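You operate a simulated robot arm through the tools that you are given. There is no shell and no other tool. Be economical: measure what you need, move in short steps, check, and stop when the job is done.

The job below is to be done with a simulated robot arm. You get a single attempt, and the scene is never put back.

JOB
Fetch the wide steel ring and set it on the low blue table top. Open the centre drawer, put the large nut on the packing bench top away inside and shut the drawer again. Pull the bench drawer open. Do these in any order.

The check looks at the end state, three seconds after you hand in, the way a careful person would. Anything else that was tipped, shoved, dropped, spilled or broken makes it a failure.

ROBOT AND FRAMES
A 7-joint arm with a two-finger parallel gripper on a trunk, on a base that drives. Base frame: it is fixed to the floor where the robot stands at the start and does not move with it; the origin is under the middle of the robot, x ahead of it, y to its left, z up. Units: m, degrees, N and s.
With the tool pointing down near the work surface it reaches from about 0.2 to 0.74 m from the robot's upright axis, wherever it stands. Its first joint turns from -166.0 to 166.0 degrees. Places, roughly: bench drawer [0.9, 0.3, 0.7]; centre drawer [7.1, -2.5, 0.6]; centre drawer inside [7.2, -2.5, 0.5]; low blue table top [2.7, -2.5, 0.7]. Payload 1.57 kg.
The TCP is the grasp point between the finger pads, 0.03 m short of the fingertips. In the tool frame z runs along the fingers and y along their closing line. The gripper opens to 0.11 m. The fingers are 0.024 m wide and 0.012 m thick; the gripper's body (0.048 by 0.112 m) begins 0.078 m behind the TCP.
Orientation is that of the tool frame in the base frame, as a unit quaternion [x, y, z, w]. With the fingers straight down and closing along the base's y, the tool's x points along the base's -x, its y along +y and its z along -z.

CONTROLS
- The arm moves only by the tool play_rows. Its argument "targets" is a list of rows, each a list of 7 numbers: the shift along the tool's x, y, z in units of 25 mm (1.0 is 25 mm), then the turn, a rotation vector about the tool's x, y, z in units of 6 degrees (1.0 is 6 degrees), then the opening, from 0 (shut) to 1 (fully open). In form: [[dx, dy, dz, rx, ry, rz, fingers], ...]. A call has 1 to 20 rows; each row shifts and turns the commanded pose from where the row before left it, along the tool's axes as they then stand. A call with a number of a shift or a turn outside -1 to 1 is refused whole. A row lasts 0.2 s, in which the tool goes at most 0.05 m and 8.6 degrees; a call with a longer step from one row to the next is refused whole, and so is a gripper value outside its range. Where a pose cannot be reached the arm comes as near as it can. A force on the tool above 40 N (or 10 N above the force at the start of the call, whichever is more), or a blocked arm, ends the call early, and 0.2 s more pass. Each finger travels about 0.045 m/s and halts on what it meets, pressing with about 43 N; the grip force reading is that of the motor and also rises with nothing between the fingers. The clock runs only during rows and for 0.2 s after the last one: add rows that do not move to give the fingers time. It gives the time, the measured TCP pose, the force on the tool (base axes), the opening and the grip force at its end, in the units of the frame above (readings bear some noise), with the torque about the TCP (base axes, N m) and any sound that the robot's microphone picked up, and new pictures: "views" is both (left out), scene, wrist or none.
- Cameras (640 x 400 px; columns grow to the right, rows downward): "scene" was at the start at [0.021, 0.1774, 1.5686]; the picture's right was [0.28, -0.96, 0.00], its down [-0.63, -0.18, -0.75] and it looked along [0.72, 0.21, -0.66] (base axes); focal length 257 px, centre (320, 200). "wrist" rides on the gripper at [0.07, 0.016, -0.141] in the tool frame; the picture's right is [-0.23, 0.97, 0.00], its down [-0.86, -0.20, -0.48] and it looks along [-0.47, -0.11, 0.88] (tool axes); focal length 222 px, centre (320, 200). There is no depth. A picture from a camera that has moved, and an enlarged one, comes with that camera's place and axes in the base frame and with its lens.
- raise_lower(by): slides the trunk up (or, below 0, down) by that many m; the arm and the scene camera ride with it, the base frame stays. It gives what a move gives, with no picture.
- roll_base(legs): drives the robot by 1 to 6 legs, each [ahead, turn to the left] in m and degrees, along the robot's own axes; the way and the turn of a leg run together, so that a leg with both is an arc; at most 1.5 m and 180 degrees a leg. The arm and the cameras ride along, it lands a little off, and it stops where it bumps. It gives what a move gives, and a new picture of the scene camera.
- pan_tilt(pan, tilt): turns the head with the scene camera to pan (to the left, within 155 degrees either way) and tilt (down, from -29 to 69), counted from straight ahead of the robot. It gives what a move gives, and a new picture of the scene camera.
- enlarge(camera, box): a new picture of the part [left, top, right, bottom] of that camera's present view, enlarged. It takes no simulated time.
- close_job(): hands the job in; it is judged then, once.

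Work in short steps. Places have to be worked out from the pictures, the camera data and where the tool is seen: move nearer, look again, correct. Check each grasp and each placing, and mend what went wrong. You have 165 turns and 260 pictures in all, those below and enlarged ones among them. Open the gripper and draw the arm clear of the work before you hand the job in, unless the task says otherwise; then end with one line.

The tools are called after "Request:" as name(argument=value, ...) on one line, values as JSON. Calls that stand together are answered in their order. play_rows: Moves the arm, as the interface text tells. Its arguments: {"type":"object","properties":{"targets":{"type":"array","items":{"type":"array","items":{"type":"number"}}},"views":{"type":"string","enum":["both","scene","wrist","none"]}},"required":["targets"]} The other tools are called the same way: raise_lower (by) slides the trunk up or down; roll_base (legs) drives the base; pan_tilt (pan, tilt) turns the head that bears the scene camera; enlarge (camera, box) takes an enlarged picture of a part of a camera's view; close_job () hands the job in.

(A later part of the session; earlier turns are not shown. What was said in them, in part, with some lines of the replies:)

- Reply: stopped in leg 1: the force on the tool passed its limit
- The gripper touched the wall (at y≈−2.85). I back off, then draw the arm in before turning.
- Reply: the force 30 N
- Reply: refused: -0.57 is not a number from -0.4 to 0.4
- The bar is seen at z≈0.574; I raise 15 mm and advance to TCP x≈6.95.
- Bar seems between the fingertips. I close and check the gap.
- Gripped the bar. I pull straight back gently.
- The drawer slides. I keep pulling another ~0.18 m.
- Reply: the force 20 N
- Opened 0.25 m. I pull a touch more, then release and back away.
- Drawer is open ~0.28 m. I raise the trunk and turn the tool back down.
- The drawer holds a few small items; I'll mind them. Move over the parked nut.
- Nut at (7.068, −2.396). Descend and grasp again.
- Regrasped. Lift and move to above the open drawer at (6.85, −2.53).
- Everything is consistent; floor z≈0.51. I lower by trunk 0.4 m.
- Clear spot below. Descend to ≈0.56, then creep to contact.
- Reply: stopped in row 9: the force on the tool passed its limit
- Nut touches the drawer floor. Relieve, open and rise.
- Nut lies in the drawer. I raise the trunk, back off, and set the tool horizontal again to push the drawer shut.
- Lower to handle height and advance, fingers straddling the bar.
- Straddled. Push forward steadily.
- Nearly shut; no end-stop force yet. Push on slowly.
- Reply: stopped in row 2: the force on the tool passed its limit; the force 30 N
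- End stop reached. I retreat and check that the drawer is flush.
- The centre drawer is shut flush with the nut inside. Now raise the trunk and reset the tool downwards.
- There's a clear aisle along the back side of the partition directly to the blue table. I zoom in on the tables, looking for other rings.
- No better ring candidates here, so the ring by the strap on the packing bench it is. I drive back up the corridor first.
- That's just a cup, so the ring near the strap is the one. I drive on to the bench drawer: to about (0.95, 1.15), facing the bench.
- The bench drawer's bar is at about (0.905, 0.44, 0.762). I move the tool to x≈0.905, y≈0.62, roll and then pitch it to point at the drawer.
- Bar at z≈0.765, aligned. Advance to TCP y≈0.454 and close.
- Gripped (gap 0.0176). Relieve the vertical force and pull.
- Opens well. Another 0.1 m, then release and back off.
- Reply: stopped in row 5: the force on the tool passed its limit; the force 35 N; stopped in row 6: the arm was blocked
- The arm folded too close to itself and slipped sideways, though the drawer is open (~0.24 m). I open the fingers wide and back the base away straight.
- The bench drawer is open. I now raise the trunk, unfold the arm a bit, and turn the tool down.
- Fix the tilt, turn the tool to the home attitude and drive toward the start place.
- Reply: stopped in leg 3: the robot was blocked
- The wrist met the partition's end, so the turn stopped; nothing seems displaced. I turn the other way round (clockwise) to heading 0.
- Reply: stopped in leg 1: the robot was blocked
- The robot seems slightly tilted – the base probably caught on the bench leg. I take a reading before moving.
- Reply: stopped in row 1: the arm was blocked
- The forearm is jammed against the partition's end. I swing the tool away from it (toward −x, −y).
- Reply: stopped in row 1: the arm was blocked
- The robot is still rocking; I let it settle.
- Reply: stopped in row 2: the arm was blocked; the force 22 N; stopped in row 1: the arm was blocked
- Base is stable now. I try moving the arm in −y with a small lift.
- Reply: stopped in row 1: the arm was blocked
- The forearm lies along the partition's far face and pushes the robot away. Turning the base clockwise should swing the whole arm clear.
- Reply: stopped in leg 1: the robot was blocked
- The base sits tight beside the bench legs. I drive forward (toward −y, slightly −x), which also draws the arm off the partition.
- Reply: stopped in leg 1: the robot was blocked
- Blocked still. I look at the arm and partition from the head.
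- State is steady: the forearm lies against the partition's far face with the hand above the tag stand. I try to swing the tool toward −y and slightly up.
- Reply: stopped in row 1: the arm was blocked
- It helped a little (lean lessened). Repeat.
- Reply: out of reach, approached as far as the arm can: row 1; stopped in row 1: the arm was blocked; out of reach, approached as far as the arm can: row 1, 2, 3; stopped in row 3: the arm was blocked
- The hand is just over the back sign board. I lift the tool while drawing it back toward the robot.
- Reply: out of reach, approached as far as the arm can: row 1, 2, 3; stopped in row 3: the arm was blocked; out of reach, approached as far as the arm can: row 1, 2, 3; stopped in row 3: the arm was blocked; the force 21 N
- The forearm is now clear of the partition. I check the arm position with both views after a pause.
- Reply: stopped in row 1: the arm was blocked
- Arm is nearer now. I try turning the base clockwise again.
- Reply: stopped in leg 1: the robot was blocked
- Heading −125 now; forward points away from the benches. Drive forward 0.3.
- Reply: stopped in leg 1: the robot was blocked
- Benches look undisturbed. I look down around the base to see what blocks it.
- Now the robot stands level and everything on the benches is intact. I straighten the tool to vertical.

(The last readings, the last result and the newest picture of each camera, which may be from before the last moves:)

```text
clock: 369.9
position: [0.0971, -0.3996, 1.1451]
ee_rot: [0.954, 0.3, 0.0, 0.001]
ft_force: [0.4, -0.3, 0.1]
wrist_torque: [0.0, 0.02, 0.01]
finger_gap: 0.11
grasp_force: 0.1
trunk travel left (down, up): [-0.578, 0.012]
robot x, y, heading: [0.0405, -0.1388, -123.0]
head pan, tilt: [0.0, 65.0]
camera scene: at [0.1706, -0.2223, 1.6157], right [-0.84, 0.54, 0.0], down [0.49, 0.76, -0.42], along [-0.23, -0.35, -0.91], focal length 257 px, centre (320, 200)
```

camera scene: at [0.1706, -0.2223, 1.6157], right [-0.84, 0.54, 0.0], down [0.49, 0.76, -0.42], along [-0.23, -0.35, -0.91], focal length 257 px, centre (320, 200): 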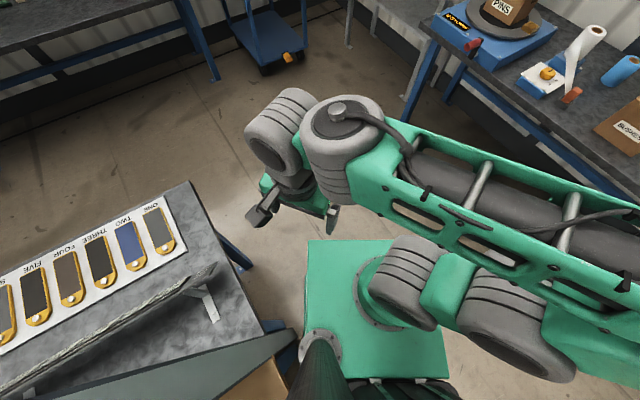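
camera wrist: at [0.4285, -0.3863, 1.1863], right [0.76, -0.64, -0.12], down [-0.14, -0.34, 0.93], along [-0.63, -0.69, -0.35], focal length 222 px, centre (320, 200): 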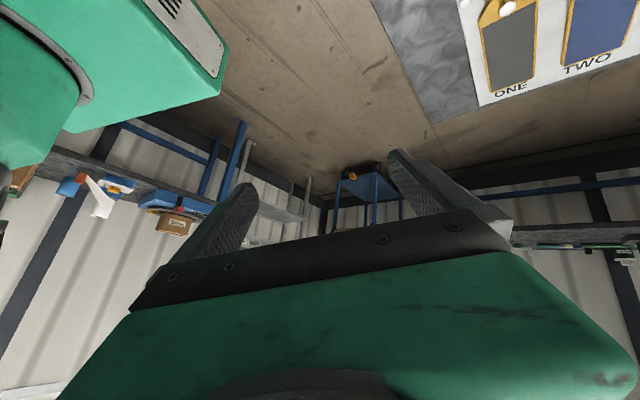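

The arm is free again. I bring the tool to straight ahead of the robot.

Request:
play_rows(targets=[[-0.96, -0.23, 0, 0, 0, 0, 1], [-0.96, -0.23, 0, 0, 0, 0, 1], [-0.96, -0.23, 0, 0, 0, 0, 1], [-0.96, -0.23, 0, 0, 0, 0, 1], [-0.96, -0.23, 0, 0, 0, 0, 1], [-0.96, -0.23, 0, 0, 0, 0, 1], [-0.96, -0.23, 0, 0, 0, 0, 1], [-0.96, -0.23, 0, 0, 0, 0, 1], [-0.96, -0.23, 0, 0, 0, 0, 1], [-0.96, -0.23, 0, 0, 0, 0, 1], [-0.96, -0.23, 0, 0, 0, 0, 1], [-0.96, -0.23, 0, 0, 0, 0, 1], [-0.96, -0.23, 0, 0, 0, 0, 1], [0, 0, 0, 0, 0, -0.9, 1], [0, 0, 0, 0, 0, -0.9, 1], [0, 0, 0, 0, 0, -0.9, 1], [0, 0, 0, 0, 0, -0.9, 1], [0, 0, 0, 0, 0, 0, 1]], views="none")

Request:
roll_base(legs=[[0.3, 0]])

```text
clock: 373.7
position: [-0.2011, -0.5166, 1.1448]
ee_rot: [0.88, 0.474, -0.001, 0.001]
ft_force: [-0.1, -0.3, 0.2]
wrist_torque: [-0.01, -0.01, -0.01]
finger_gap: 0.1102
grasp_force: 0.1
trunk travel left (down, up): [-0.578, 0.012]
robot x, y, heading: [0.0413, -0.1359, -123.0]
head pan, tilt: [0.0, 65.0]
```

```text
clock: 375.7
position: [-0.3598, -0.7576, 1.1436]
ee_rot: [0.882, 0.472, -0.001, 0.001]
ft_force: [0.1, -0.7, 0.1]
wrist_torque: [-0.02, -0.03, -0.02]
finger_gap: 0.1102
grasp_force: 0.0
trunk travel left (down, up): [-0.578, 0.012]
robot x, y, heading: [-0.1146, -0.3798, -123.1]
head pan, tilt: [0.0, 65.0]
camera scene: at [0.0147, -0.4658, 1.6157], right [-0.84, 0.55, 0.0], down [0.5, 0.76, -0.42], along [-0.23, -0.35, -0.91], focal length 257 px, centre (320, 200)
```

scene: 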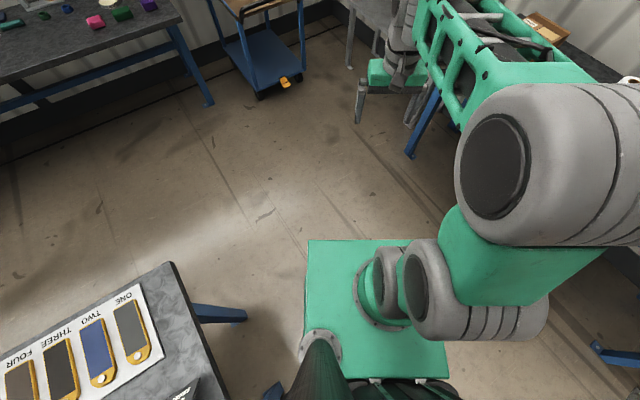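

Free and level. I go round clockwise: turn −160°, drive 0.39 to about (−0.03, 0), then turn to heading 0.

Request:
roll_base(legs=[[0, -160], [0.37, 0]])

```text
clock: 384.6
position: [0.084, 0.4155, 1.1452]
ee_rot: [-0.612, 0.791, 0.001, 0.0]
ft_force: [-0.5, 0.8, 0.0]
wrist_torque: [-0.03, 0.03, 0.01]
finger_gap: 0.11
grasp_force: 0.1
trunk travel left (down, up): [-0.578, 0.012]
robot x, y, heading: [-0.0252, -0.0249, 75.8]
head pan, tilt: [0.0, 65.0]
camera scene: at [-0.1732, 0.0148, 1.6157], right [0.97, -0.24, 0.0], down [-0.22, -0.88, -0.42], along [0.1, 0.41, -0.91], focal length 257 px, centre (320, 200)
```

scene: 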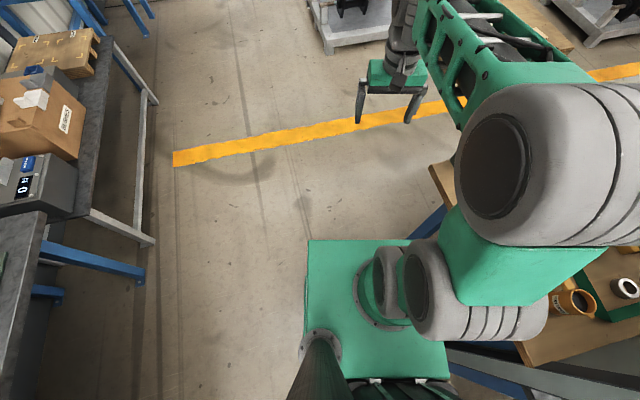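

I shift the tool 0.155 m left (the starting arm pose), then turn to heading 0.

Request:
play_rows(targets=[[0, 1, 0, 0, 0, 0, 1], [0, 1, 0, 0, 0, 0, 1], [0, 1, 0, 0, 0, 0, 1], [0, 1, 0, 0, 0, 0, 1], [0, 1, 0, 0, 0, 0, 1], [0, 1, 0, 0, 0, 0, 1], [0, 0.2, -0.5, 0, 0, 0, 1]], views="none")

Request:
roll_base(legs=[[0, -40]])

```text
clock: 386.2
position: [-0.0661, 0.454, 1.1575]
ee_rot: [-0.612, 0.791, 0.002, -0.001]
ft_force: [1.1, -0.3, -0.6]
wrist_torque: [-0.01, 0.0, 0.02]
finger_gap: 0.11
grasp_force: 0.0
trunk travel left (down, up): [-0.578, 0.012]
robot x, y, heading: [-0.0202, -0.0214, 76.2]
head pan, tilt: [0.0, 65.0]
```

```text
clock: 388.5
position: [0.2556, 0.365, 1.1582]
ee_rot: [-0.299, 0.954, 0.001, -0.001]
ft_force: [0.4, -0.1, 0.7]
wrist_torque: [-0.03, 0.01, -0.02]
finger_gap: 0.1098
grasp_force: 0.0
trunk travel left (down, up): [-0.578, 0.012]
robot x, y, heading: [-0.0226, -0.0235, 35.5]
head pan, tilt: [0.0, 65.0]
camera scene: at [-0.112, 0.1029, 1.6158], right [0.58, -0.82, 0.0], down [-0.74, -0.52, -0.42], along [0.34, 0.24, -0.91], focal length 257 px, centre (320, 200)
```

scene: 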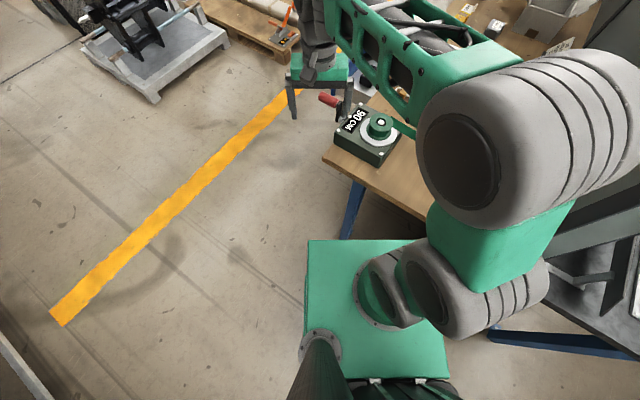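

Request:
roll_base(legs=[[0, -33]])

Request:
pan_tilt(pan=10, tilt=50)

```text
clock: 390.5
position: [0.4226, 0.1482, 1.1579]
ee_rot: [-0.012, 1.0, 0.0, -0.001]
ft_force: [1.2, 0.5, 0.5]
wrist_torque: [0.0, 0.01, -0.01]
finger_gap: 0.1101
grasp_force: 0.0
trunk travel left (down, up): [-0.578, 0.012]
robot x, y, heading: [-0.0225, -0.0224, 1.8]
head pan, tilt: [0.0, 65.0]
camera scene: at [-0.028, 0.1308, 1.6158], right [0.04, -1.0, 0.0], down [-0.91, -0.03, -0.42], along [0.42, 0.01, -0.91], focal length 257 px, centre (320, 200)
```

scene: 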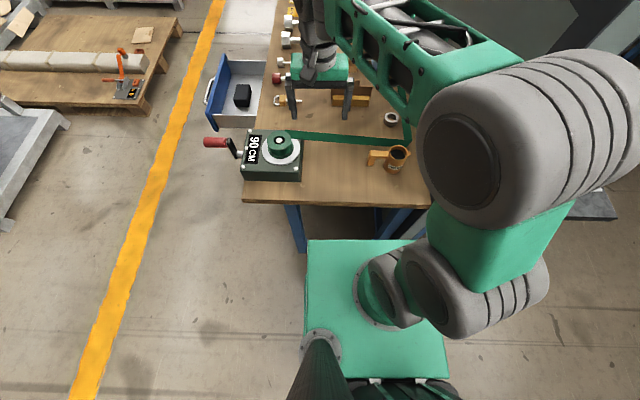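

```text
clock: 391.3
position: [0.4225, 0.1492, 1.1571]
ee_rot: [-0.012, 1.0, 0.001, -0.001]
ft_force: [-0.4, -0.3, -1.1]
wrist_torque: [-0.01, -0.02, 0.01]
finger_gap: 0.1099
grasp_force: 0.0
trunk travel left (down, up): [-0.578, 0.012]
robot x, y, heading: [-0.025, -0.0249, 1.7]
head pan, tilt: [10.0, 50.0]
camera scene: at [-0.0135, 0.1448, 1.6338], right [0.21, -0.98, 0.0], down [-0.75, -0.16, -0.64], along [0.63, 0.13, -0.77], focal length 257 px, centre (320, 200)
```

scene: 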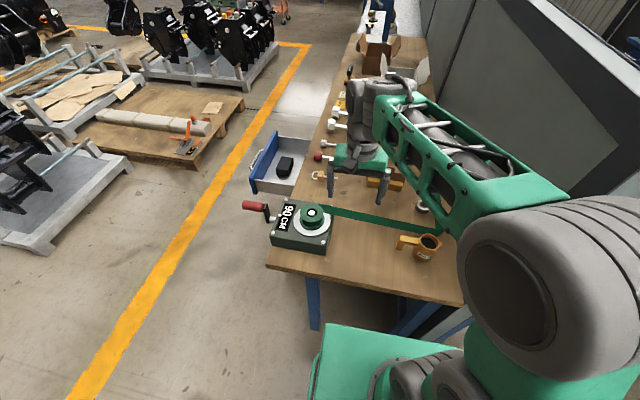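

Back at the bench end with the ring in view near (0.657, −0.107). To keep the forearm well away from the partition, I shift the base about 0.11 m to +y.

Request:
roll_base(legs=[[-0.06, 0], [0, 58], [0.13, 0], [0, -59]])

```text
clock: 398.3
position: [0.4264, 0.2507, 1.1571]
ee_rot: [-0.008, 1.0, 0.001, 0.0]
ft_force: [0.5, 0.2, -1.2]
wrist_torque: [0.03, 0.0, -0.02]
finger_gap: 0.1099
grasp_force: 0.0
trunk travel left (down, up): [-0.578, 0.012]
robot x, y, heading: [-0.022, 0.0833, 1.4]
head pan, tilt: [10.0, 50.0]
camera scene: at [-0.0096, 0.2519, 1.6339], right [0.2, -0.98, 0.0], down [-0.75, -0.15, -0.64], along [0.63, 0.13, -0.77], focal length 257 px, centre (320, 200)
```

scene: 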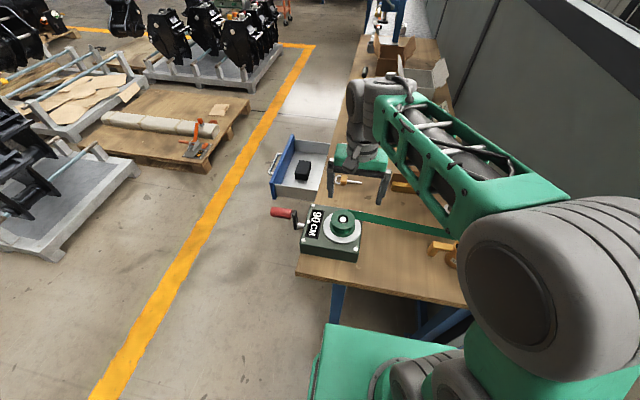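

Move the tool over the ring.

Request:
play_rows(targets=[[-0.6, -0.963, 0, 0, 0, 0, 1], [-0.6, -0.963, 0, 0, 0, 0, 1], [-0.6, -0.963, 0, 0, 0, 0, 1], [-0.6, -0.963, 0, 0, 0, 0, 1], [-0.6, -0.963, 0, 0, 0, 0, 1], [-0.6, -0.963, 0, 0, 0, 0, 1], [-0.6, -0.963, 0, 0, 0, 0, 1], [-0.6, -0.963, 0, 0, 0, 0, 1], [-0.6, -0.963, 0, 0, 0, 0, 1], [-0.6, -0.963, 0, 0, 0, 0, 1], [0, 0, 0, 0, 0, 0, 1]], views="both")

```text
clock: 400.7
position: [0.5784, 0.0126, 1.1598]
ee_rot: [-0.007, 1.0, 0.001, 0.0]
ft_force: [0.4, 0.7, -0.8]
wrist_torque: [-0.03, -0.02, 0.01]
finger_gap: 0.1102
grasp_force: 0.0
trunk travel left (down, up): [-0.578, 0.012]
robot x, y, heading: [-0.022, 0.0831, 1.5]
head pan, tilt: [10.0, 50.0]
camera scene: at [-0.0097, 0.252, 1.6339], right [0.2, -0.98, 0.0], down [-0.75, -0.15, -0.64], along [0.63, 0.13, -0.77], focal length 257 px, centre (320, 200)
camera wrist: at [0.5082, 0.028, 1.3005], right [0.21, 0.98, 0.0], down [0.86, -0.19, 0.48], along [0.47, -0.1, -0.88], focal length 222 px, centre (320, 200)
```

scene: 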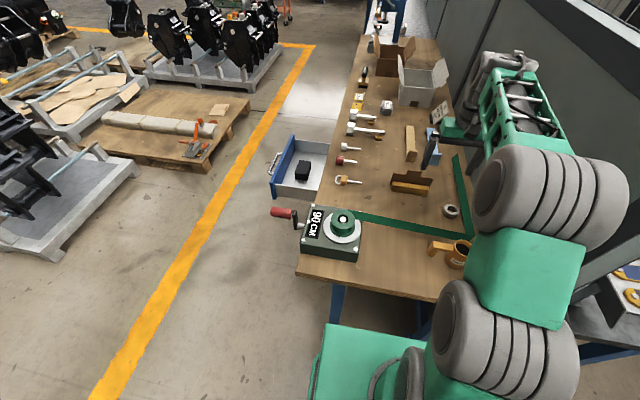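
wrist: 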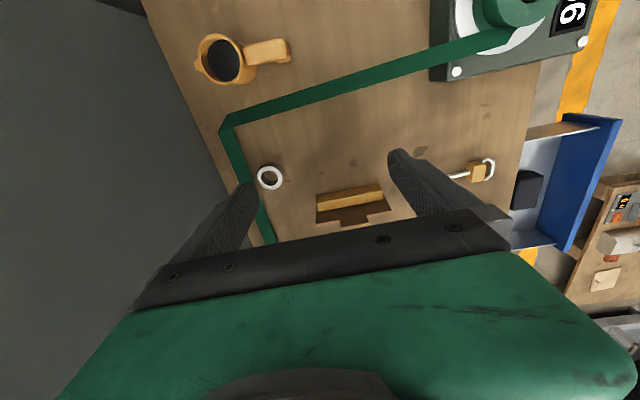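

Ring at (0.659, −0.108), standing inside the strap's corner. I roll the tool 90° (closing along x) here, then move over it.

Request:
play_rows(targets=[[0, 0, 0, 0, 0, 1, 1], [0, 0, 0, 0, 0, 1, 1], [0, 0, 0, 0, 0, 1, 1], [0, 0, 0, 0, 0, 1, 1], [0, 0, 0, 0, 0, 1, 1], [0, 0, 0, 0, 0, 1, 1], [0, 0, 0, 0, 0, 1, 1], [0, 0, 0, 0, 0, 1, 1], [0, 0, 0, 0, 0, 1, 1], [0, 0, 0, 0, 0, 1, 1], [0, 0, 0, 0, 0, 1, 1], [0, 0, 0, 0, 0, 1, 1], [0, 0, 0, 0, 0, 1, 1], [0, 0, 0, 0, 0, 1, 1], [0, 0, 0, 0, 0, 1, 1], [-0.95, 0.65, 0, 0, 0, 0, 1], [-0.95, 0.65, 0, 0, 0, 0, 1], [-0.95, 0.65, 0, 0, 0, 0, 1], [-0.95, 0.65, 0, 0, 0, 0, 1], [0, 0, 0, 0, 0, 0, 1]], views="both")

```text
clock: 404.9
position: [0.6429, -0.0816, 1.1561]
ee_rot: [0.702, 0.712, 0.0, 0.0]
ft_force: [-0.2, -0.6, -0.4]
wrist_torque: [0.04, 0.01, 0.01]
finger_gap: 0.11
grasp_force: 0.0
trunk travel left (down, up): [-0.578, 0.012]
robot x, y, heading: [-0.0228, 0.0839, 1.4]
head pan, tilt: [10.0, 50.0]
camera scene: at [-0.0099, 0.2518, 1.6339], right [0.2, -0.98, 0.0], down [-0.75, -0.15, -0.64], along [0.63, 0.13, -0.77], focal length 257 px, centre (320, 200)
camera wrist: at [0.6582, -0.0122, 1.2983], right [0.98, -0.21, 0.0], down [-0.19, -0.86, 0.48], along [-0.1, -0.47, -0.88], focal length 222 px, centre (320, 200)
```

scene: 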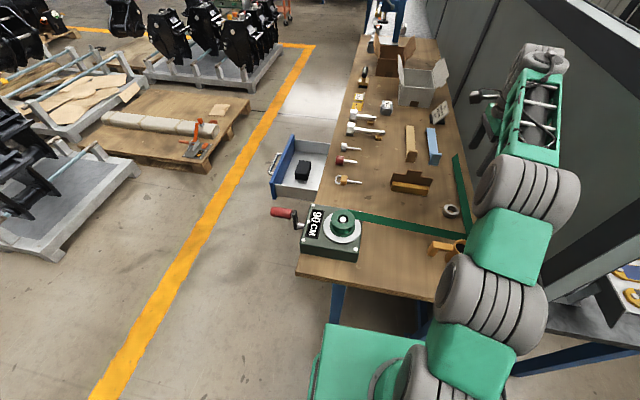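
wrist: 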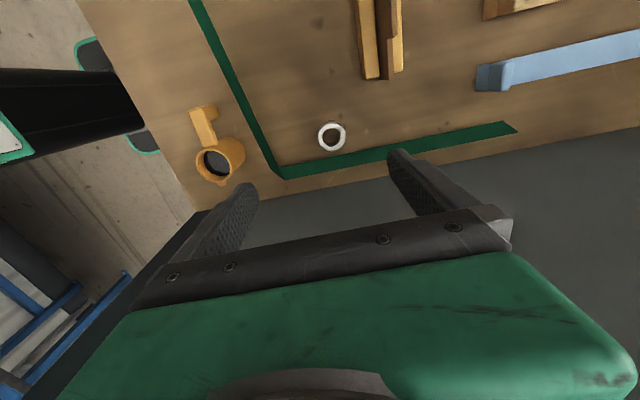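

Ring at (0.661, −0.110); strap ~5 cm behind it. Centre and descend to z≈0.96 to check.

Request:
play_rows(targets=[[-0.6, 0.36, 0, 0, 0, 0, 1], [-0.55, 0.36, 0, 0, 0, 0, 1], [0, 0, 1, 0, 0, 0, 1], [0, 0, 1, 0, 0, 0, 1], [0, 0, 1, 0, 0, 0, 1], [0, 0, 1, 0, 0, 0, 1], [0, 0, 1, 0, 0, 0, 1], [0, 0, 1, 0, 0, 0, 1], [0, 0, 1, 0, 0, 0, 1], [0, 0, 0.8, 0, 0, 0, 1], [0, 0, 0, 0, 0, 0, 1]], views="both")

```text
clock: 407.3
position: [0.6576, -0.1094, 0.9583]
ee_rot: [0.702, 0.712, 0.0, 0.0]
ft_force: [-0.5, 0.4, -0.4]
wrist_torque: [0.01, 0.01, 0.02]
finger_gap: 0.1098
grasp_force: 0.0
out of reach, approached as far as the arm can: row 2
trunk travel left (down, up): [-0.578, 0.012]
robot x, y, heading: [-0.0177, 0.0848, 1.2]
head pan, tilt: [10.0, 50.0]
camera scene: at [-0.0096, 0.2519, 1.6339], right [0.2, -0.98, 0.0], down [-0.75, -0.15, -0.64], along [0.63, 0.13, -0.77], focal length 257 px, centre (320, 200)
camera wrist: at [0.6722, -0.0381, 1.1008], right [0.98, -0.21, 0.0], down [-0.19, -0.86, 0.48], along [-0.1, -0.47, -0.88], focal length 222 px, centre (320, 200)
```

scene: 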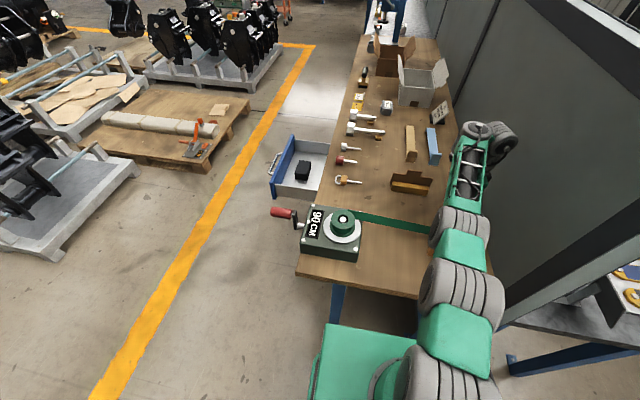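
wrist: 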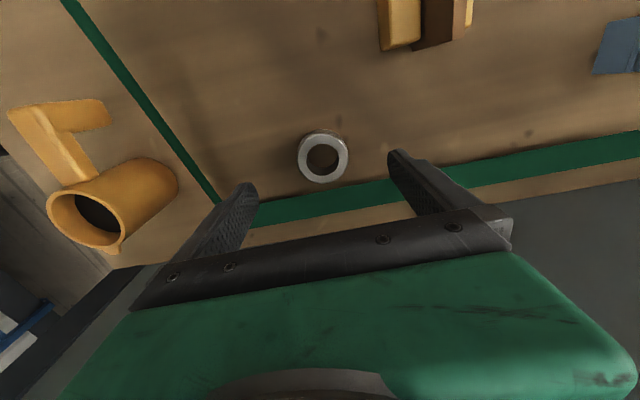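

Ring is centred (0.661, −0.107), ≈0.05 m across; strap clear. Narrow a little, descend to 0.893 and grip.

Request:
play_rows(targets=[[0.08, 0.12, 0.6, 0, 0, 0, 0.8], [0, 0, 1, 0, 0, 0, 0.8], [0, 0, 1, 0, 0, 0, 0.8], [0, 0, 0, 0, 0, 0, 0.8]], views="wrist")

```text
clock: 408.3
position: [0.6624, -0.1061, 0.8936]
ee_rot: [0.702, 0.712, 0.001, 0.0]
ft_force: [-0.2, 0.1, 0.1]
wrist_torque: [0.0, -0.03, -0.01]
finger_gap: 0.0879
grasp_force: 0.1
trunk travel left (down, up): [-0.578, 0.012]
robot x, y, heading: [-0.0221, 0.0873, 1.6]
head pan, tilt: [10.0, 50.0]
camera wrist: at [0.6766, -0.0349, 1.0352], right [0.98, -0.21, 0.0], down [-0.19, -0.86, 0.48], along [-0.1, -0.47, -0.88], focal length 222 px, centre (320, 200)
```

wrist: 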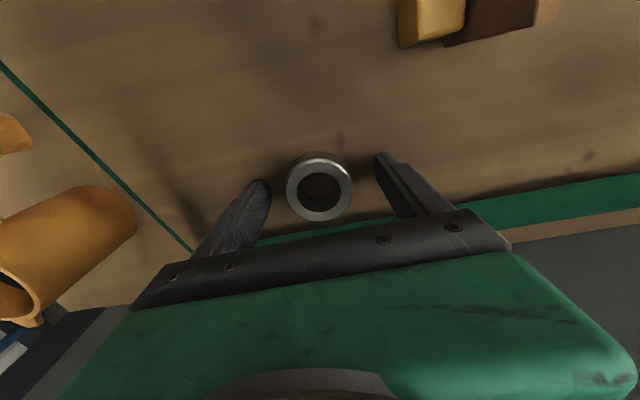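

Request:
play_rows(targets=[[0, 0, 0, 0, 0, 0, 0], [0, 0, 0, 0, 0, 0, 0], [0, 0, 0, 0, 0, 0, 0], [0, 0, 0, 0, 0, 0, 0], [0, 0, 0, 0, 0, 0, 0], [0, 0, 0, 0, 0, 0, 0]], views="wrist")

```text
clock: 409.7
position: [0.6626, -0.1054, 0.8936]
ee_rot: [0.702, 0.712, 0.001, 0.0]
ft_force: [1.0, 0.4, 0.8]
wrist_torque: [0.01, 0.02, 0.03]
finger_gap: 0.0526
grasp_force: 43.3
trunk travel left (down, up): [-0.578, 0.012]
robot x, y, heading: [-0.0206, 0.0849, 1.2]
head pan, tilt: [10.0, 50.0]
camera wrist: at [0.6766, -0.0349, 1.0354], right [0.98, -0.21, 0.0], down [-0.19, -0.86, 0.48], along [-0.1, -0.47, -0.88], focal length 222 px, centre (320, 200)
```

wrist: 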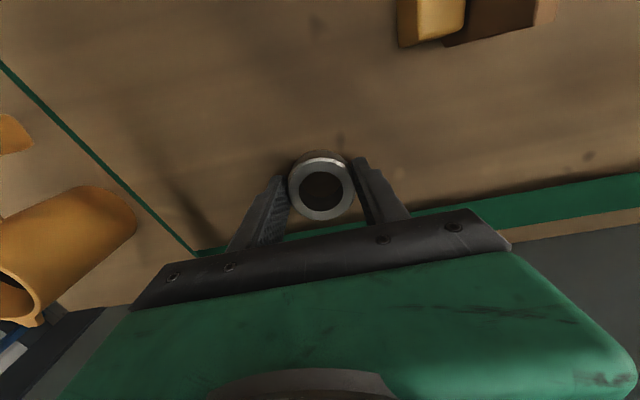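

Ring gripped (0.0526). Lift straight up, then bring it back left/near.

Request:
play_rows(targets=[[0, 0, -0.6, 0, 0, 0, 0], [0, 0, -1, 0, 0, 0, 0], [0, 0, -1, 0, 0, 0, 0], [0, 0, -1, 0, 0, 0, 0], [0, 0, -1, 0, 0, 0, 0], [0, 0, -1, 0, 0, 0, 0], [0, 0, -1, 0, 0, 0, 0], [0, 0, -1, 0, 0, 0, 0], [0, 0, -1, 0, 0, 0, 0], [0, 0, -1, 0, 0, 0, 0], [0, 0, -1, 0, 0, 0, 0], [1, -0.6, 0, 0, 0, 0, 0], [1, -0.6, 0, 0, 0, 0, 0], [1, -0.6, 0, 0, 0, 0, 0], [1, -0.6, 0, 0, 0, 0, 0], [1, -0.6, 0, 0, 0, 0, 0], [1, -0.6, 0, 0, 0, 0, 0], [1, -0.6, 0, 0, 0, 0, 0], [1, -0.6, 0, 0, 0, 0, 0], [1, -0.6, 0, 0, 0, 0, 0]], views="wrist")

Request:
play_rows(targets=[[1, -0.6, 0, 0, 0, 0, 0], [0.6, -1, 0, 0, 0, 0, 0], [0, 0, 0, 0, 0, -1, 0], [0, 0, 0, 0, 0, -1, 0], [0, 0, 0, 0, 0, -1, 0], [0, 0, 0, 0, 0, -1, 0], [0, 0, 0, 0, 0, -1, 0], [0, 0, 0, 0, 0, -1, 0], [0, 0, 0, 0, 0, -1, 0], [0, 0, 0, 0, 0, -1, 0], [0, 0, 0, 0, 0, -1, 0], [0, 0, 0, 0, 0, -1, 0], [0, 0, 0, 0, 0, -1, 0], [0, 0, 0, 0, 0, -1, 0], [0, 0, 0, 0, 0, -1, 0], [0, 0, 0, 0, 0, -1, 0], [0, 0, 0, 0, 0, -1, 0], [1, 0.3, 0, 0, 0, 0, 0], [1, 0, 0, 0, 0, 0, 0], [0, 0, 0, 0, 0, 0, 0]], views="scene")

```text
clock: 413.9
position: [0.5211, 0.1183, 1.1577]
ee_rot: [0.702, 0.712, 0.0, 0.0]
ft_force: [0.7, 0.2, -2.0]
wrist_torque: [-0.01, -0.02, 0.0]
finger_gap: 0.0527
grasp_force: 42.6
trunk travel left (down, up): [-0.578, 0.012]
robot x, y, heading: [-0.0208, 0.0852, 1.5]
head pan, tilt: [10.0, 50.0]
camera wrist: at [0.5361, 0.1884, 1.3013], right [0.98, -0.21, 0.0], down [-0.19, -0.86, 0.48], along [-0.1, -0.47, -0.88], focal length 222 px, centre (320, 200)
```

wrist: 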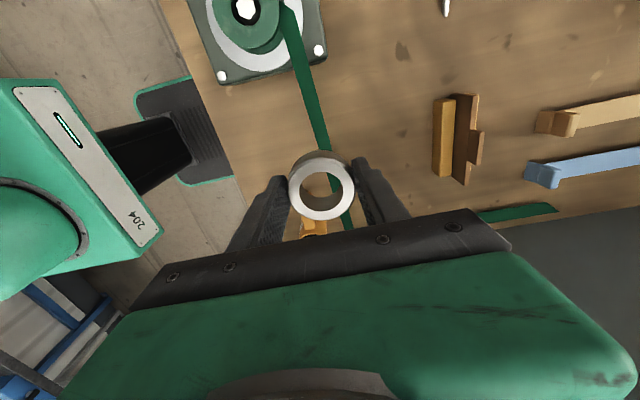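

```text
clock: 418.1
position: [0.4327, 0.1644, 1.1581]
ee_rot: [-0.007, 1.0, 0.001, 0.0]
ft_force: [0.3, 0.3, -1.6]
wrist_torque: [-0.03, -0.01, -0.03]
finger_gap: 0.0524
grasp_force: 43.2
trunk travel left (down, up): [-0.578, 0.012]
robot x, y, heading: [-0.0242, 0.0891, 1.2]
head pan, tilt: [10.0, 50.0]
camera scene: at [-0.0095, 0.252, 1.6339], right [0.2, -0.98, 0.0], down [-0.75, -0.15, -0.64], along [0.63, 0.13, -0.77], focal length 257 px, centre (320, 200)
```

scene: 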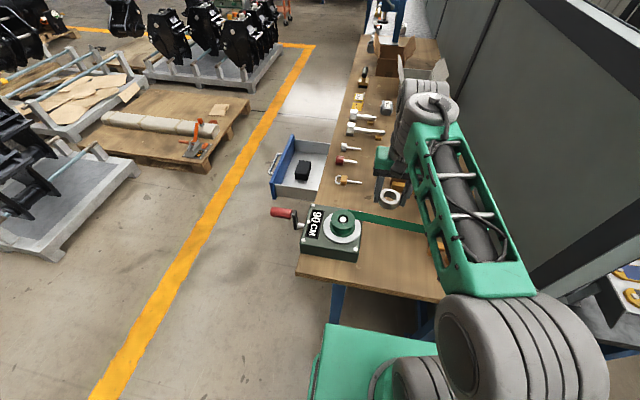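

Ring held. I back off, then drive around the bench end into the aisle.

Request:
roll_base(legs=[[-0.35, 0], [0, -80.5], [0.76, 0], [0.75, 0]])

```text
clock: 431.1
position: [0.0576, -1.8232, 1.1585]
ee_rot: [0.647, 0.762, 0.0, 0.0]
ft_force: [-0.7, -0.1, -1.1]
wrist_torque: [0.01, 0.03, -0.01]
finger_gap: 0.0522
grasp_force: 42.6
trunk travel left (down, up): [-0.578, 0.012]
robot x, y, heading: [-0.091, -1.3878, -80.0]
head pan, tilt: [10.0, 50.0]
camera scene: at [0.0806, -1.3732, 1.6339], right [-0.94, -0.34, 0.0], down [-0.26, 0.72, -0.64], along [0.22, -0.6, -0.77], focal length 257 px, centre (320, 200)
```

scene: 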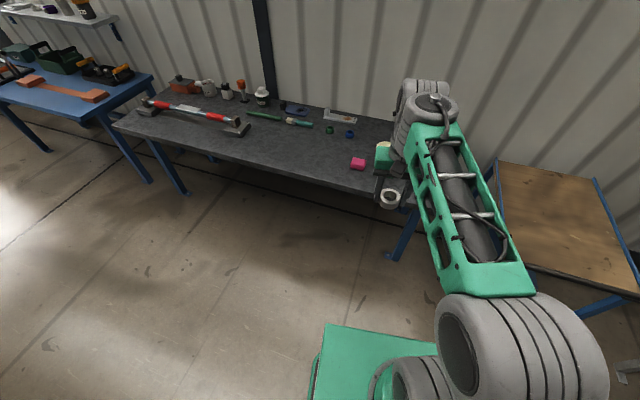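

Request:
roll_base(legs=[[0, 79], [1.3, 0]])

Request:
pan_tilt(pan=-35, tilt=35)

```text
clock: 440.9
position: [1.6614, -1.3772, 1.1586]
ee_rot: [0.022, 1.0, 0.0, 0.0]
ft_force: [-0.6, 1.4, -1.7]
wrist_torque: [-0.01, 0.0, 0.02]
finger_gap: 0.0521
grasp_force: 42.3
trunk travel left (down, up): [-0.578, 0.012]
robot x, y, heading: [1.2027, -1.4295, -2.1]
head pan, tilt: [10.0, 50.0]
camera scene: at [1.2239, -1.2648, 1.6339], right [0.14, -0.99, 0.0], down [-0.76, -0.11, -0.64], along [0.64, 0.09, -0.77], focal length 257 px, centre (320, 200)
```

scene: 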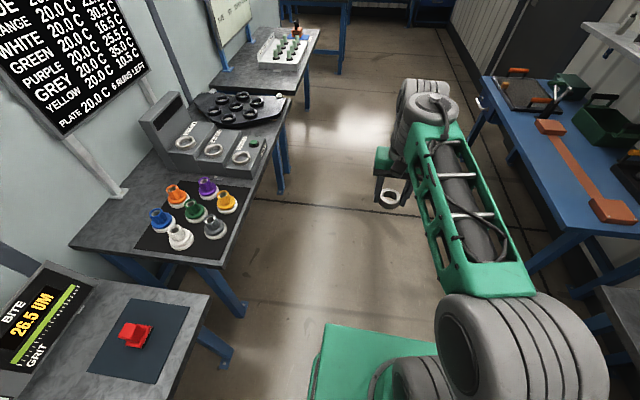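

```text
clock: 442.1
position: [1.6613, -1.3772, 1.1578]
ee_rot: [0.023, 1.0, 0.0, 0.0]
ft_force: [0.0, -0.7, -2.0]
wrist_torque: [0.01, 0.05, 0.01]
finger_gap: 0.0519
grasp_force: 43.0
trunk travel left (down, up): [-0.578, 0.012]
robot x, y, heading: [1.2066, -1.4311, -2.1]
head pan, tilt: [-35.0, 35.0]
camera scene: at [1.218, -1.3284, 1.6556], right [-0.6, -0.8, 0.0], down [-0.46, 0.34, -0.82], along [0.66, -0.49, -0.57], focal length 257 px, centre (320, 200)
```

scene: 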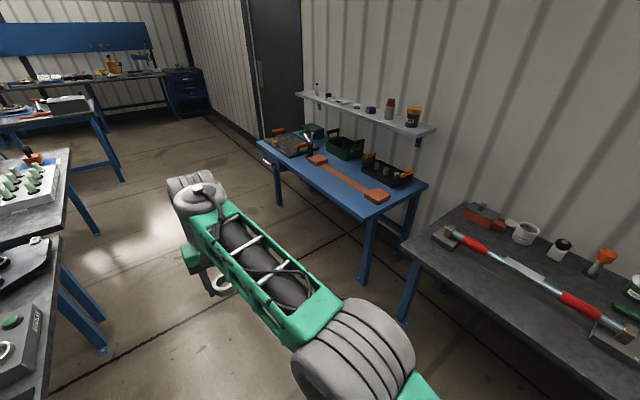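

There are rings on the left bench's grey device; I must check whether one is "the wide steel ring".

Request:
pan_tilt(pan=35, tilt=45)

Request:
enlarge(camera="scene", box=[220, 60, 480, 240])

```text
clock: 443.5
position: [1.66, -1.3777, 1.1592]
ee_rot: [0.022, 1.0, 0.0, -0.001]
ft_force: [0.7, -0.1, -1.9]
wrist_torque: [0.0, -0.04, 0.0]
finger_gap: 0.052
grasp_force: 42.8
trunk travel left (down, up): [-0.578, 0.012]
robot x, y, heading: [1.2037, -1.4331, -1.9]
head pan, tilt: [35.0, 45.0]
camera scene: at [1.2157, -1.2313, 1.6408], right [0.55, -0.84, 0.0], down [-0.59, -0.39, -0.71], along [0.59, 0.39, -0.71], focal length 257 px, centre (320, 200)
```

scene: 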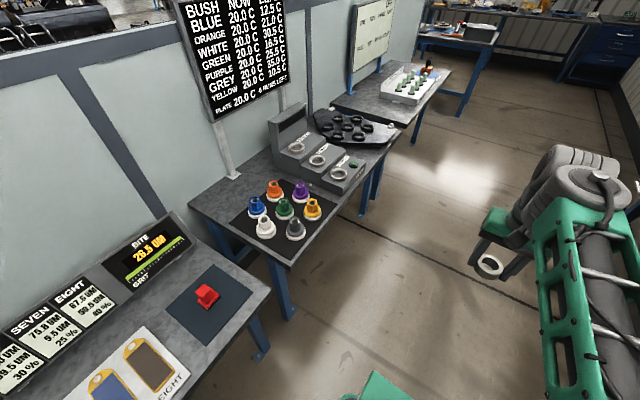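

```text
2.22 times, centred on (350, 150) of scene
camera zoom: at [1.2157, -1.2313, 1.6408], right [0.55, -0.84, 0.0], down [-0.59, -0.39, -0.71], along [0.59, 0.39, -0.71], focal length 572 px, centre (253, 311)
```

zoom: 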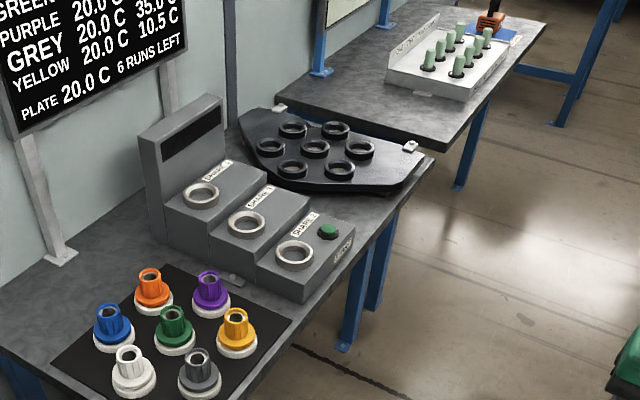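

Those are fixed gauge rings with coloured bushes, so the held ring is right. I drive on to face the blue table.

Request:
roll_base(legs=[[1.35, -1], [0, -86]])

Request:
pan_tilt(pan=10, tilt=45)

```text
clock: 454.1
position: [2.6513, -1.9506, 1.1599]
ee_rot: [0.711, 0.704, -0.001, 0.0]
ft_force: [-0.5, -0.2, -1.1]
wrist_torque: [-0.03, -0.01, -0.01]
finger_gap: 0.0519
grasp_force: 42.9
trunk travel left (down, up): [-0.578, 0.012]
robot x, y, heading: [2.5877, -1.4958, -89.8]
head pan, tilt: [35.0, 45.0]
camera scene: at [2.7843, -1.5021, 1.6408], right [-0.82, -0.57, 0.0], down [-0.41, 0.58, -0.71], along [0.41, -0.58, -0.71], focal length 257 px, centre (320, 200)
```

scene: 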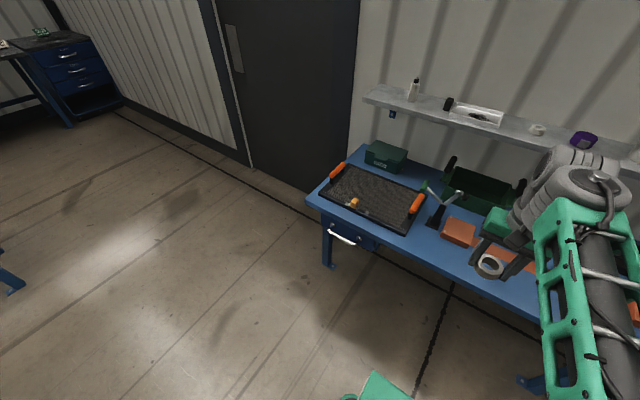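

```text
clock: 455.0
position: [2.6513, -1.95, 1.1578]
ee_rot: [0.711, 0.704, 0.0, 0.0]
ft_force: [-0.2, 0.1, -2.2]
wrist_torque: [-0.01, 0.0, -0.01]
finger_gap: 0.0518
grasp_force: 42.8
trunk travel left (down, up): [-0.578, 0.012]
robot x, y, heading: [2.5818, -1.4943, -90.1]
head pan, tilt: [10.0, 45.0]
camera scene: at [2.752, -1.5155, 1.6408], right [-0.98, -0.17, 0.0], down [-0.12, 0.7, -0.71], along [0.12, -0.7, -0.71], focal length 257 px, centre (320, 200)
```

scene: 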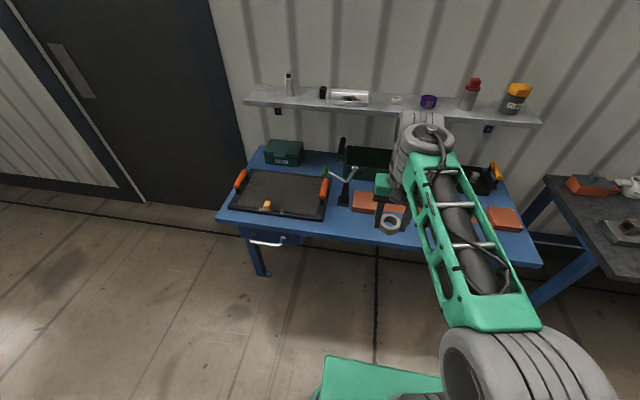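

A free strip lies on the front of the table at about (2.60, −2.295). I advance 0.15 m and move the ring over that spot.

Request:
roll_base(legs=[[0.15, 0]])

Request:
play_rows(targets=[[-1, -0.25, 0, 0, 0, 0, 0], [-1, -0.25, 0, 0, 0, 0, 0], [-1, -0.25, 0, 0, 0, 0, 0], [-1, -0.25, 0, 0, 0, 0, 0], [-1, -0.25, 0, 0, 0, 0, 0], [-1, -0.25, 0, 0, 0, 0, 0], [-1, -0.25, 0, 0, 0, 0, 0], [-0.8, -0.25, 0, 0, 0, 0, 0], [0, 0, 0, 0, 0, 0, 0]], views="both")

```text
clock: 456.3
position: [2.6517, -2.1003, 1.1588]
ee_rot: [0.711, 0.703, 0.0, 0.0]
ft_force: [0.2, -0.9, -1.4]
wrist_torque: [0.05, -0.03, 0.01]
finger_gap: 0.0515
grasp_force: 43.2
trunk travel left (down, up): [-0.578, 0.012]
robot x, y, heading: [2.5828, -1.6399, -89.8]
head pan, tilt: [10.0, 45.0]
camera scene: at [2.7519, -1.6654, 1.6407], right [-0.98, -0.17, 0.0], down [-0.12, 0.7, -0.71], along [0.12, -0.7, -0.71], focal length 257 px, centre (320, 200)
```

scene: 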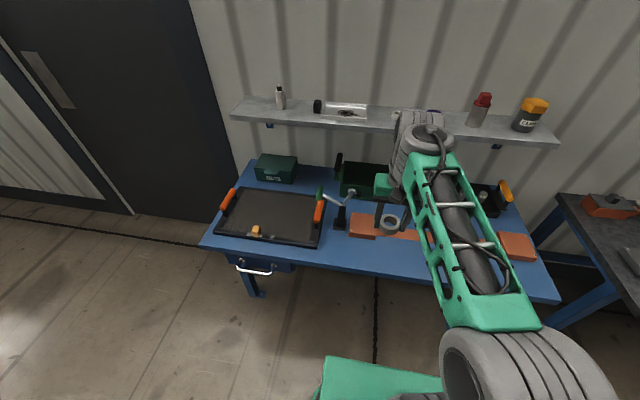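

```text
clock: 458.3
position: [2.6007, -2.2964, 1.1596]
ee_rot: [0.711, 0.703, 0.0, 0.0]
ft_force: [0.7, -0.2, -2.3]
wrist_torque: [0.01, -0.01, 0.0]
finger_gap: 0.0516
grasp_force: 43.2
trunk travel left (down, up): [-0.578, 0.012]
robot x, y, heading: [2.5838, -1.6479, -89.9]
head pan, tilt: [10.0, 45.0]
camera scene: at [2.7519, -1.6643, 1.6408], right [-0.98, -0.17, 0.0], down [-0.12, 0.7, -0.71], along [0.12, -0.7, -0.71], focal length 257 px, centre (320, 200)
camera wrist: at [2.618, -2.2264, 1.3024], right [0.97, -0.24, 0.0], down [-0.21, -0.85, 0.48], along [-0.11, -0.47, -0.88], focal length 222 px, centre (320, 200)
```

scene: 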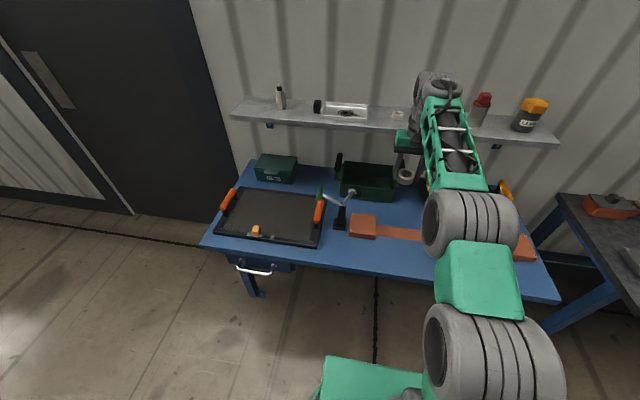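
wrist: 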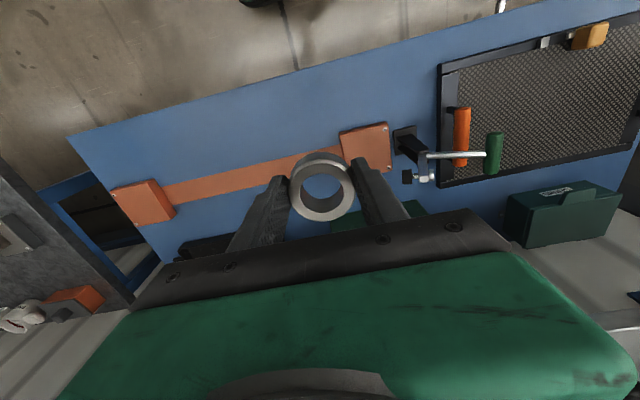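

The spot below is free (front edge −2.205, strap at −2.39). I lower the trunk 0.33 m and then creep down.

Request:
raise_lower(by=-0.33)

Request:
play_rows(targets=[[0, 0, 0, 0, 0, 0, 0]], views="both")

```text
clock: 461.6
position: [2.6021, -2.2957, 0.8307]
ee_rot: [0.711, 0.703, 0.0, -0.001]
ft_force: [0.9, -0.6, -1.7]
wrist_torque: [0.01, 0.02, -0.01]
finger_gap: 0.0514
grasp_force: 42.6
trunk travel left (down, up): [-0.248, 0.342]
robot x, y, heading: [2.5857, -1.6449, -90.0]
head pan, tilt: [10.0, 45.0]
```

```text
clock: 462.0
position: [2.6008, -2.2963, 0.8306]
ee_rot: [0.71, 0.704, 0.0, 0.0]
ft_force: [-0.2, 0.2, -2.1]
wrist_torque: [0.0, 0.0, 0.0]
finger_gap: 0.0513
grasp_force: 43.0
trunk travel left (down, up): [-0.248, 0.342]
robot x, y, heading: [2.5861, -1.646, -90.2]
head pan, tilt: [10.0, 45.0]
camera scene: at [2.7519, -1.6644, 1.3108], right [-0.98, -0.17, 0.0], down [-0.12, 0.7, -0.71], along [0.12, -0.7, -0.71], focal length 257 px, centre (320, 200)
camera wrist: at [2.618, -2.2263, 0.9724], right [0.97, -0.24, 0.0], down [-0.21, -0.85, 0.48], along [-0.11, -0.47, -0.88], focal length 222 px, centre (320, 200)
```

scene: 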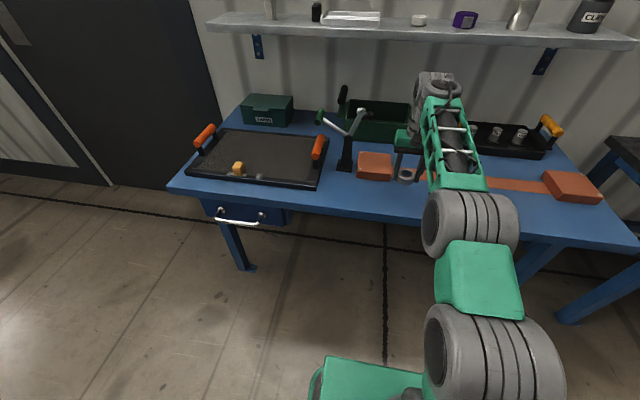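
wrist: 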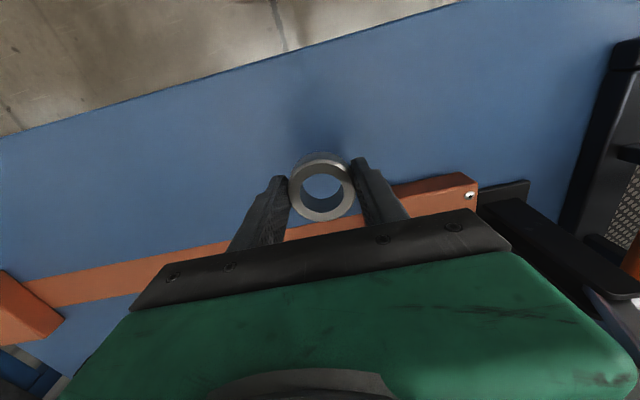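

Request:
play_rows(targets=[[0, 0, 1, 0, 0, 0, 0], [0, 0, 1, 0, 0, 0, 0], [0, 0, 0.5, 0, 0, 0, 0], [0, 0, 0.15, 0, 0, 0, 0], [0, 0, 0.15, 0, 0, 0, 0], [0, 0, 0.15, 0, 0, 0, 0], [0, 0, 0.15, 0, 0, 0, 0], [0, 0, 0.15, 0, 0, 0, 0], [0, 0, 0.15, 0, 0, 0, 0], [0, 0, 0, 0, 0, 0, 0]], views="wrist")

```text
clock: 463.2
position: [2.6035, -2.2975, 0.7701]
ee_rot: [0.71, 0.704, -0.007, 0.008]
ft_force: [0.0, -1.3, 10.8]
wrist_torque: [0.21, 0.08, -0.01]
finger_gap: 0.0512
grasp_force: 43.1
trunk travel left (down, up): [-0.248, 0.342]
robot x, y, heading: [2.5816, -1.64, -90.3]
head pan, tilt: [10.0, 45.0]
stopped in row 5: the force on the tool passed its limit (the readings are from after the stop); the commanded pose is now the measured one
camera wrist: at [2.6187, -2.226, 0.9109], right [0.97, -0.24, 0.01], down [-0.21, -0.84, 0.5], along [-0.11, -0.48, -0.87], focal length 222 px, centre (320, 200)
```

wrist: 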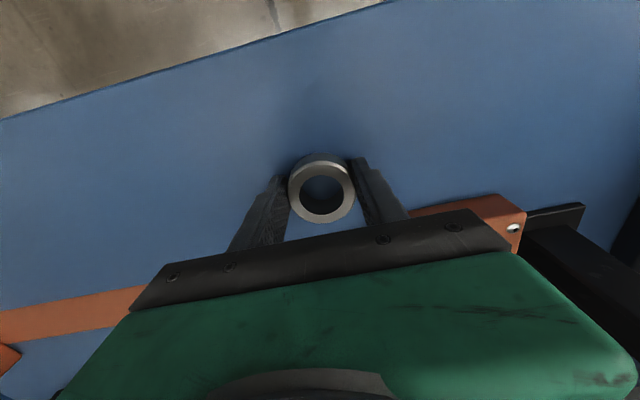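

Touchdown. Release and rise.

Request:
play_rows(targets=[[0, 0, -0.12, 0, 0, 0, 0], [0, 0, 0, 0, 0, 0, 0.7], [0, 0, 0, 0, 0, 0, 0.7], [0, 0, 0, 0, 0, 0, 0.7], [0, 0, 0, 0, 0, 0, 0.7], [0, 0, -0.5, 0, 0, 0, 0.7], [0, 0, -1, 0, 0, 0, 0.7], [0, 0, -1, 0, 0, 0, 0.7], [0, 0, -1, 0, 0, 0, 0.7], [0, 0, -1, 0, 0, 0, 0.7], [0, 0, 0, 0, 0, 0, 0.7]], views="both")

```text
clock: 465.6
position: [2.6041, -2.2977, 0.8842]
ee_rot: [0.71, 0.704, -0.006, 0.005]
ft_force: [0.0, -1.1, 0.3]
wrist_torque: [0.01, 0.0, -0.01]
finger_gap: 0.0772
grasp_force: 0.0
trunk travel left (down, up): [-0.248, 0.342]
robot x, y, heading: [2.5824, -1.6436, -89.8]
head pan, tilt: [10.0, 45.0]
camera scene: at [2.7519, -1.6641, 1.3108], right [-0.98, -0.17, 0.0], down [-0.12, 0.7, -0.71], along [0.12, -0.7, -0.71], focal length 257 px, centre (320, 200)
camera wrist: at [2.6197, -2.224, 1.0243], right [0.97, -0.24, 0.0], down [-0.21, -0.85, 0.49], along [-0.11, -0.48, -0.87], focal length 222 px, centre (320, 200)
```

scene: 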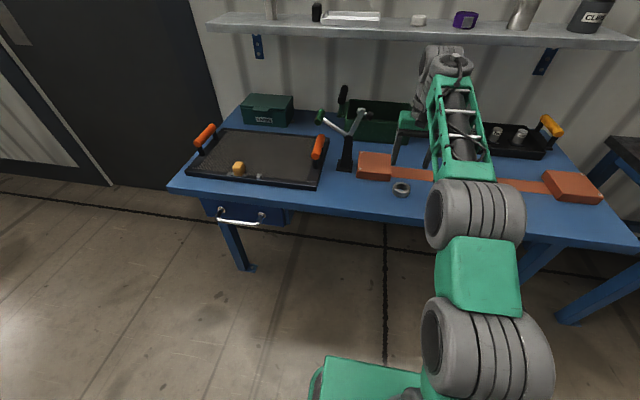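
wrist: 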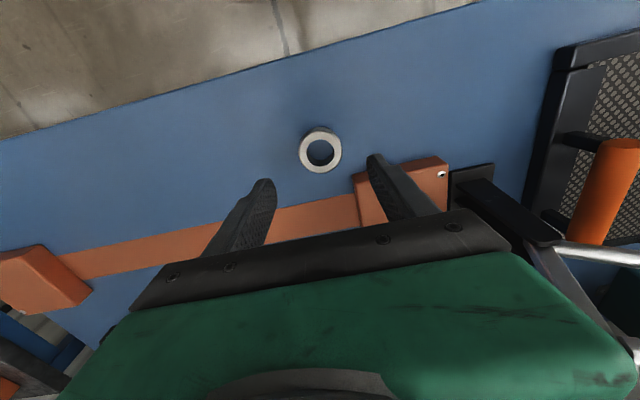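

The ring lies flat on the blue table. I raise, back off, and take a last look.

Request:
raise_lower(by=0.3)

Request:
roll_base(legs=[[-0.3, 0]])

Request:
enlarge(camera="scene", box=[220, 60, 560, 272])

```text
clock: 468.6
position: [2.6027, -2.296, 1.1832]
ee_rot: [0.71, 0.704, -0.005, 0.006]
ft_force: [-1.0, 0.0, 0.7]
wrist_torque: [0.0, 0.01, -0.01]
finger_gap: 0.0769
grasp_force: 0.0
trunk travel left (down, up): [-0.548, 0.042]
robot x, y, heading: [2.5853, -1.6442, -90.0]
head pan, tilt: [10.0, 45.0]
```

```text
clock: 470.6
position: [2.6035, -1.9929, 1.1829]
ee_rot: [0.709, 0.705, -0.005, 0.007]
ft_force: [0.0, 0.4, 0.0]
wrist_torque: [0.0, 0.0, 0.03]
finger_gap: 0.0767
grasp_force: 0.1
trunk travel left (down, up): [-0.548, 0.042]
robot x, y, heading: [2.5875, -1.3437, -89.9]
head pan, tilt: [10.0, 45.0]
camera scene: at [2.7512, -1.3612, 1.6108], right [-0.98, -0.18, 0.0], down [-0.13, 0.7, -0.71], along [0.13, -0.7, -0.71], focal length 257 px, centre (320, 200)
```

scene: 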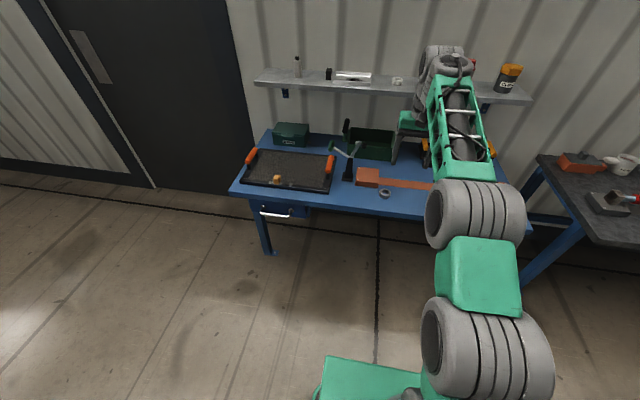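

```text
1.88 times, centred on (390, 166) of scene
camera zoom: at [2.7512, -1.3612, 1.6108], right [-0.98, -0.18, 0.0], down [-0.13, 0.7, -0.71], along [0.13, -0.7, -0.71], focal length 484 px, centre (188, 264)
```

zoom: 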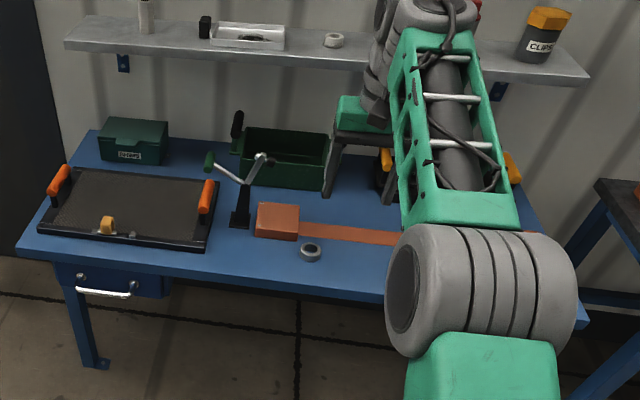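

All placed. One last look at the tag bench where the arm had jammed, to be sure nothing was knocked over.

Request:
pan_tilt(pan=-112, tilt=18)

Request:
enlarge(camera="scene", box=[160, 100, 520, 325])

```text
clock: 472.6
position: [2.6043, -1.9946, 1.184]
ee_rot: [0.709, 0.705, -0.005, 0.006]
ft_force: [-0.5, 0.0, -0.8]
wrist_torque: [-0.03, 0.0, 0.02]
finger_gap: 0.077
grasp_force: 0.0
trunk travel left (down, up): [-0.548, 0.042]
robot x, y, heading: [2.5812, -1.3414, -90.0]
head pan, tilt: [-112.0, 18.0]
camera scene: at [2.6502, -1.2472, 1.6527], right [0.37, 0.93, 0.0], down [0.29, -0.11, -0.95], along [-0.88, 0.35, -0.31], focal length 257 px, centre (320, 200)
```

scene: 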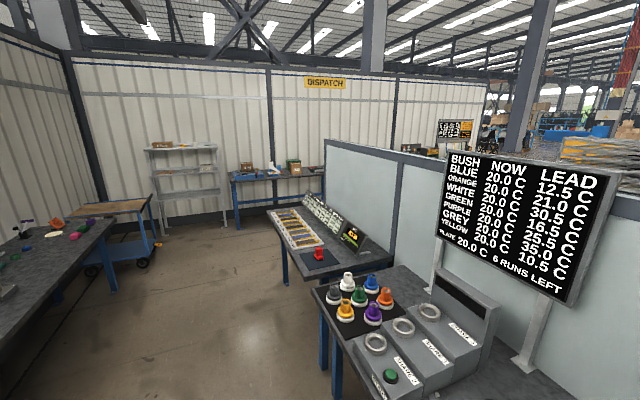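

```text
1.78 times, centred on (340, 212) of scene
camera zoom: at [2.6502, -1.2472, 1.6527], right [0.37, 0.93, 0.0], down [0.29, -0.11, -0.95], along [-0.88, 0.35, -0.31], focal length 458 px, centre (284, 178)
```

zoom: 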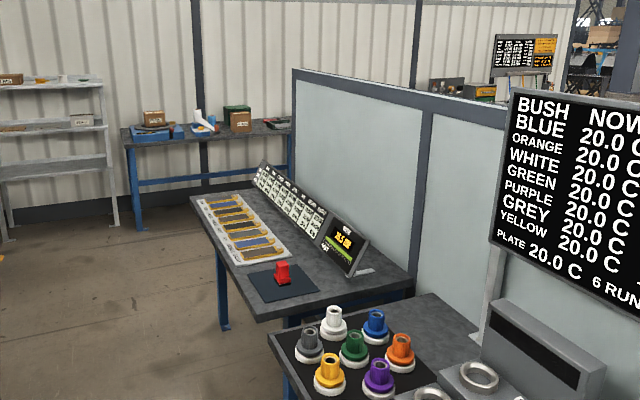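

The tag bench and its sign board stand as they were, and the arm is clear with the gripper open. I hand the job in.

Request:
close_job()

```text
The job is handed in.
```

I finished all three tasks and handed the job in. The ring is on the low blue table, the large nut is in the centre drawer with the drawer shut, and the bench drawer is open. I took the steel ring by the strap on the packing bench to be the wide one; no other loose steel ring turned up. While fetching it, the arm jammed against the bench partition and briefly tilted the robot. I saw nothing displaced there afterwards.
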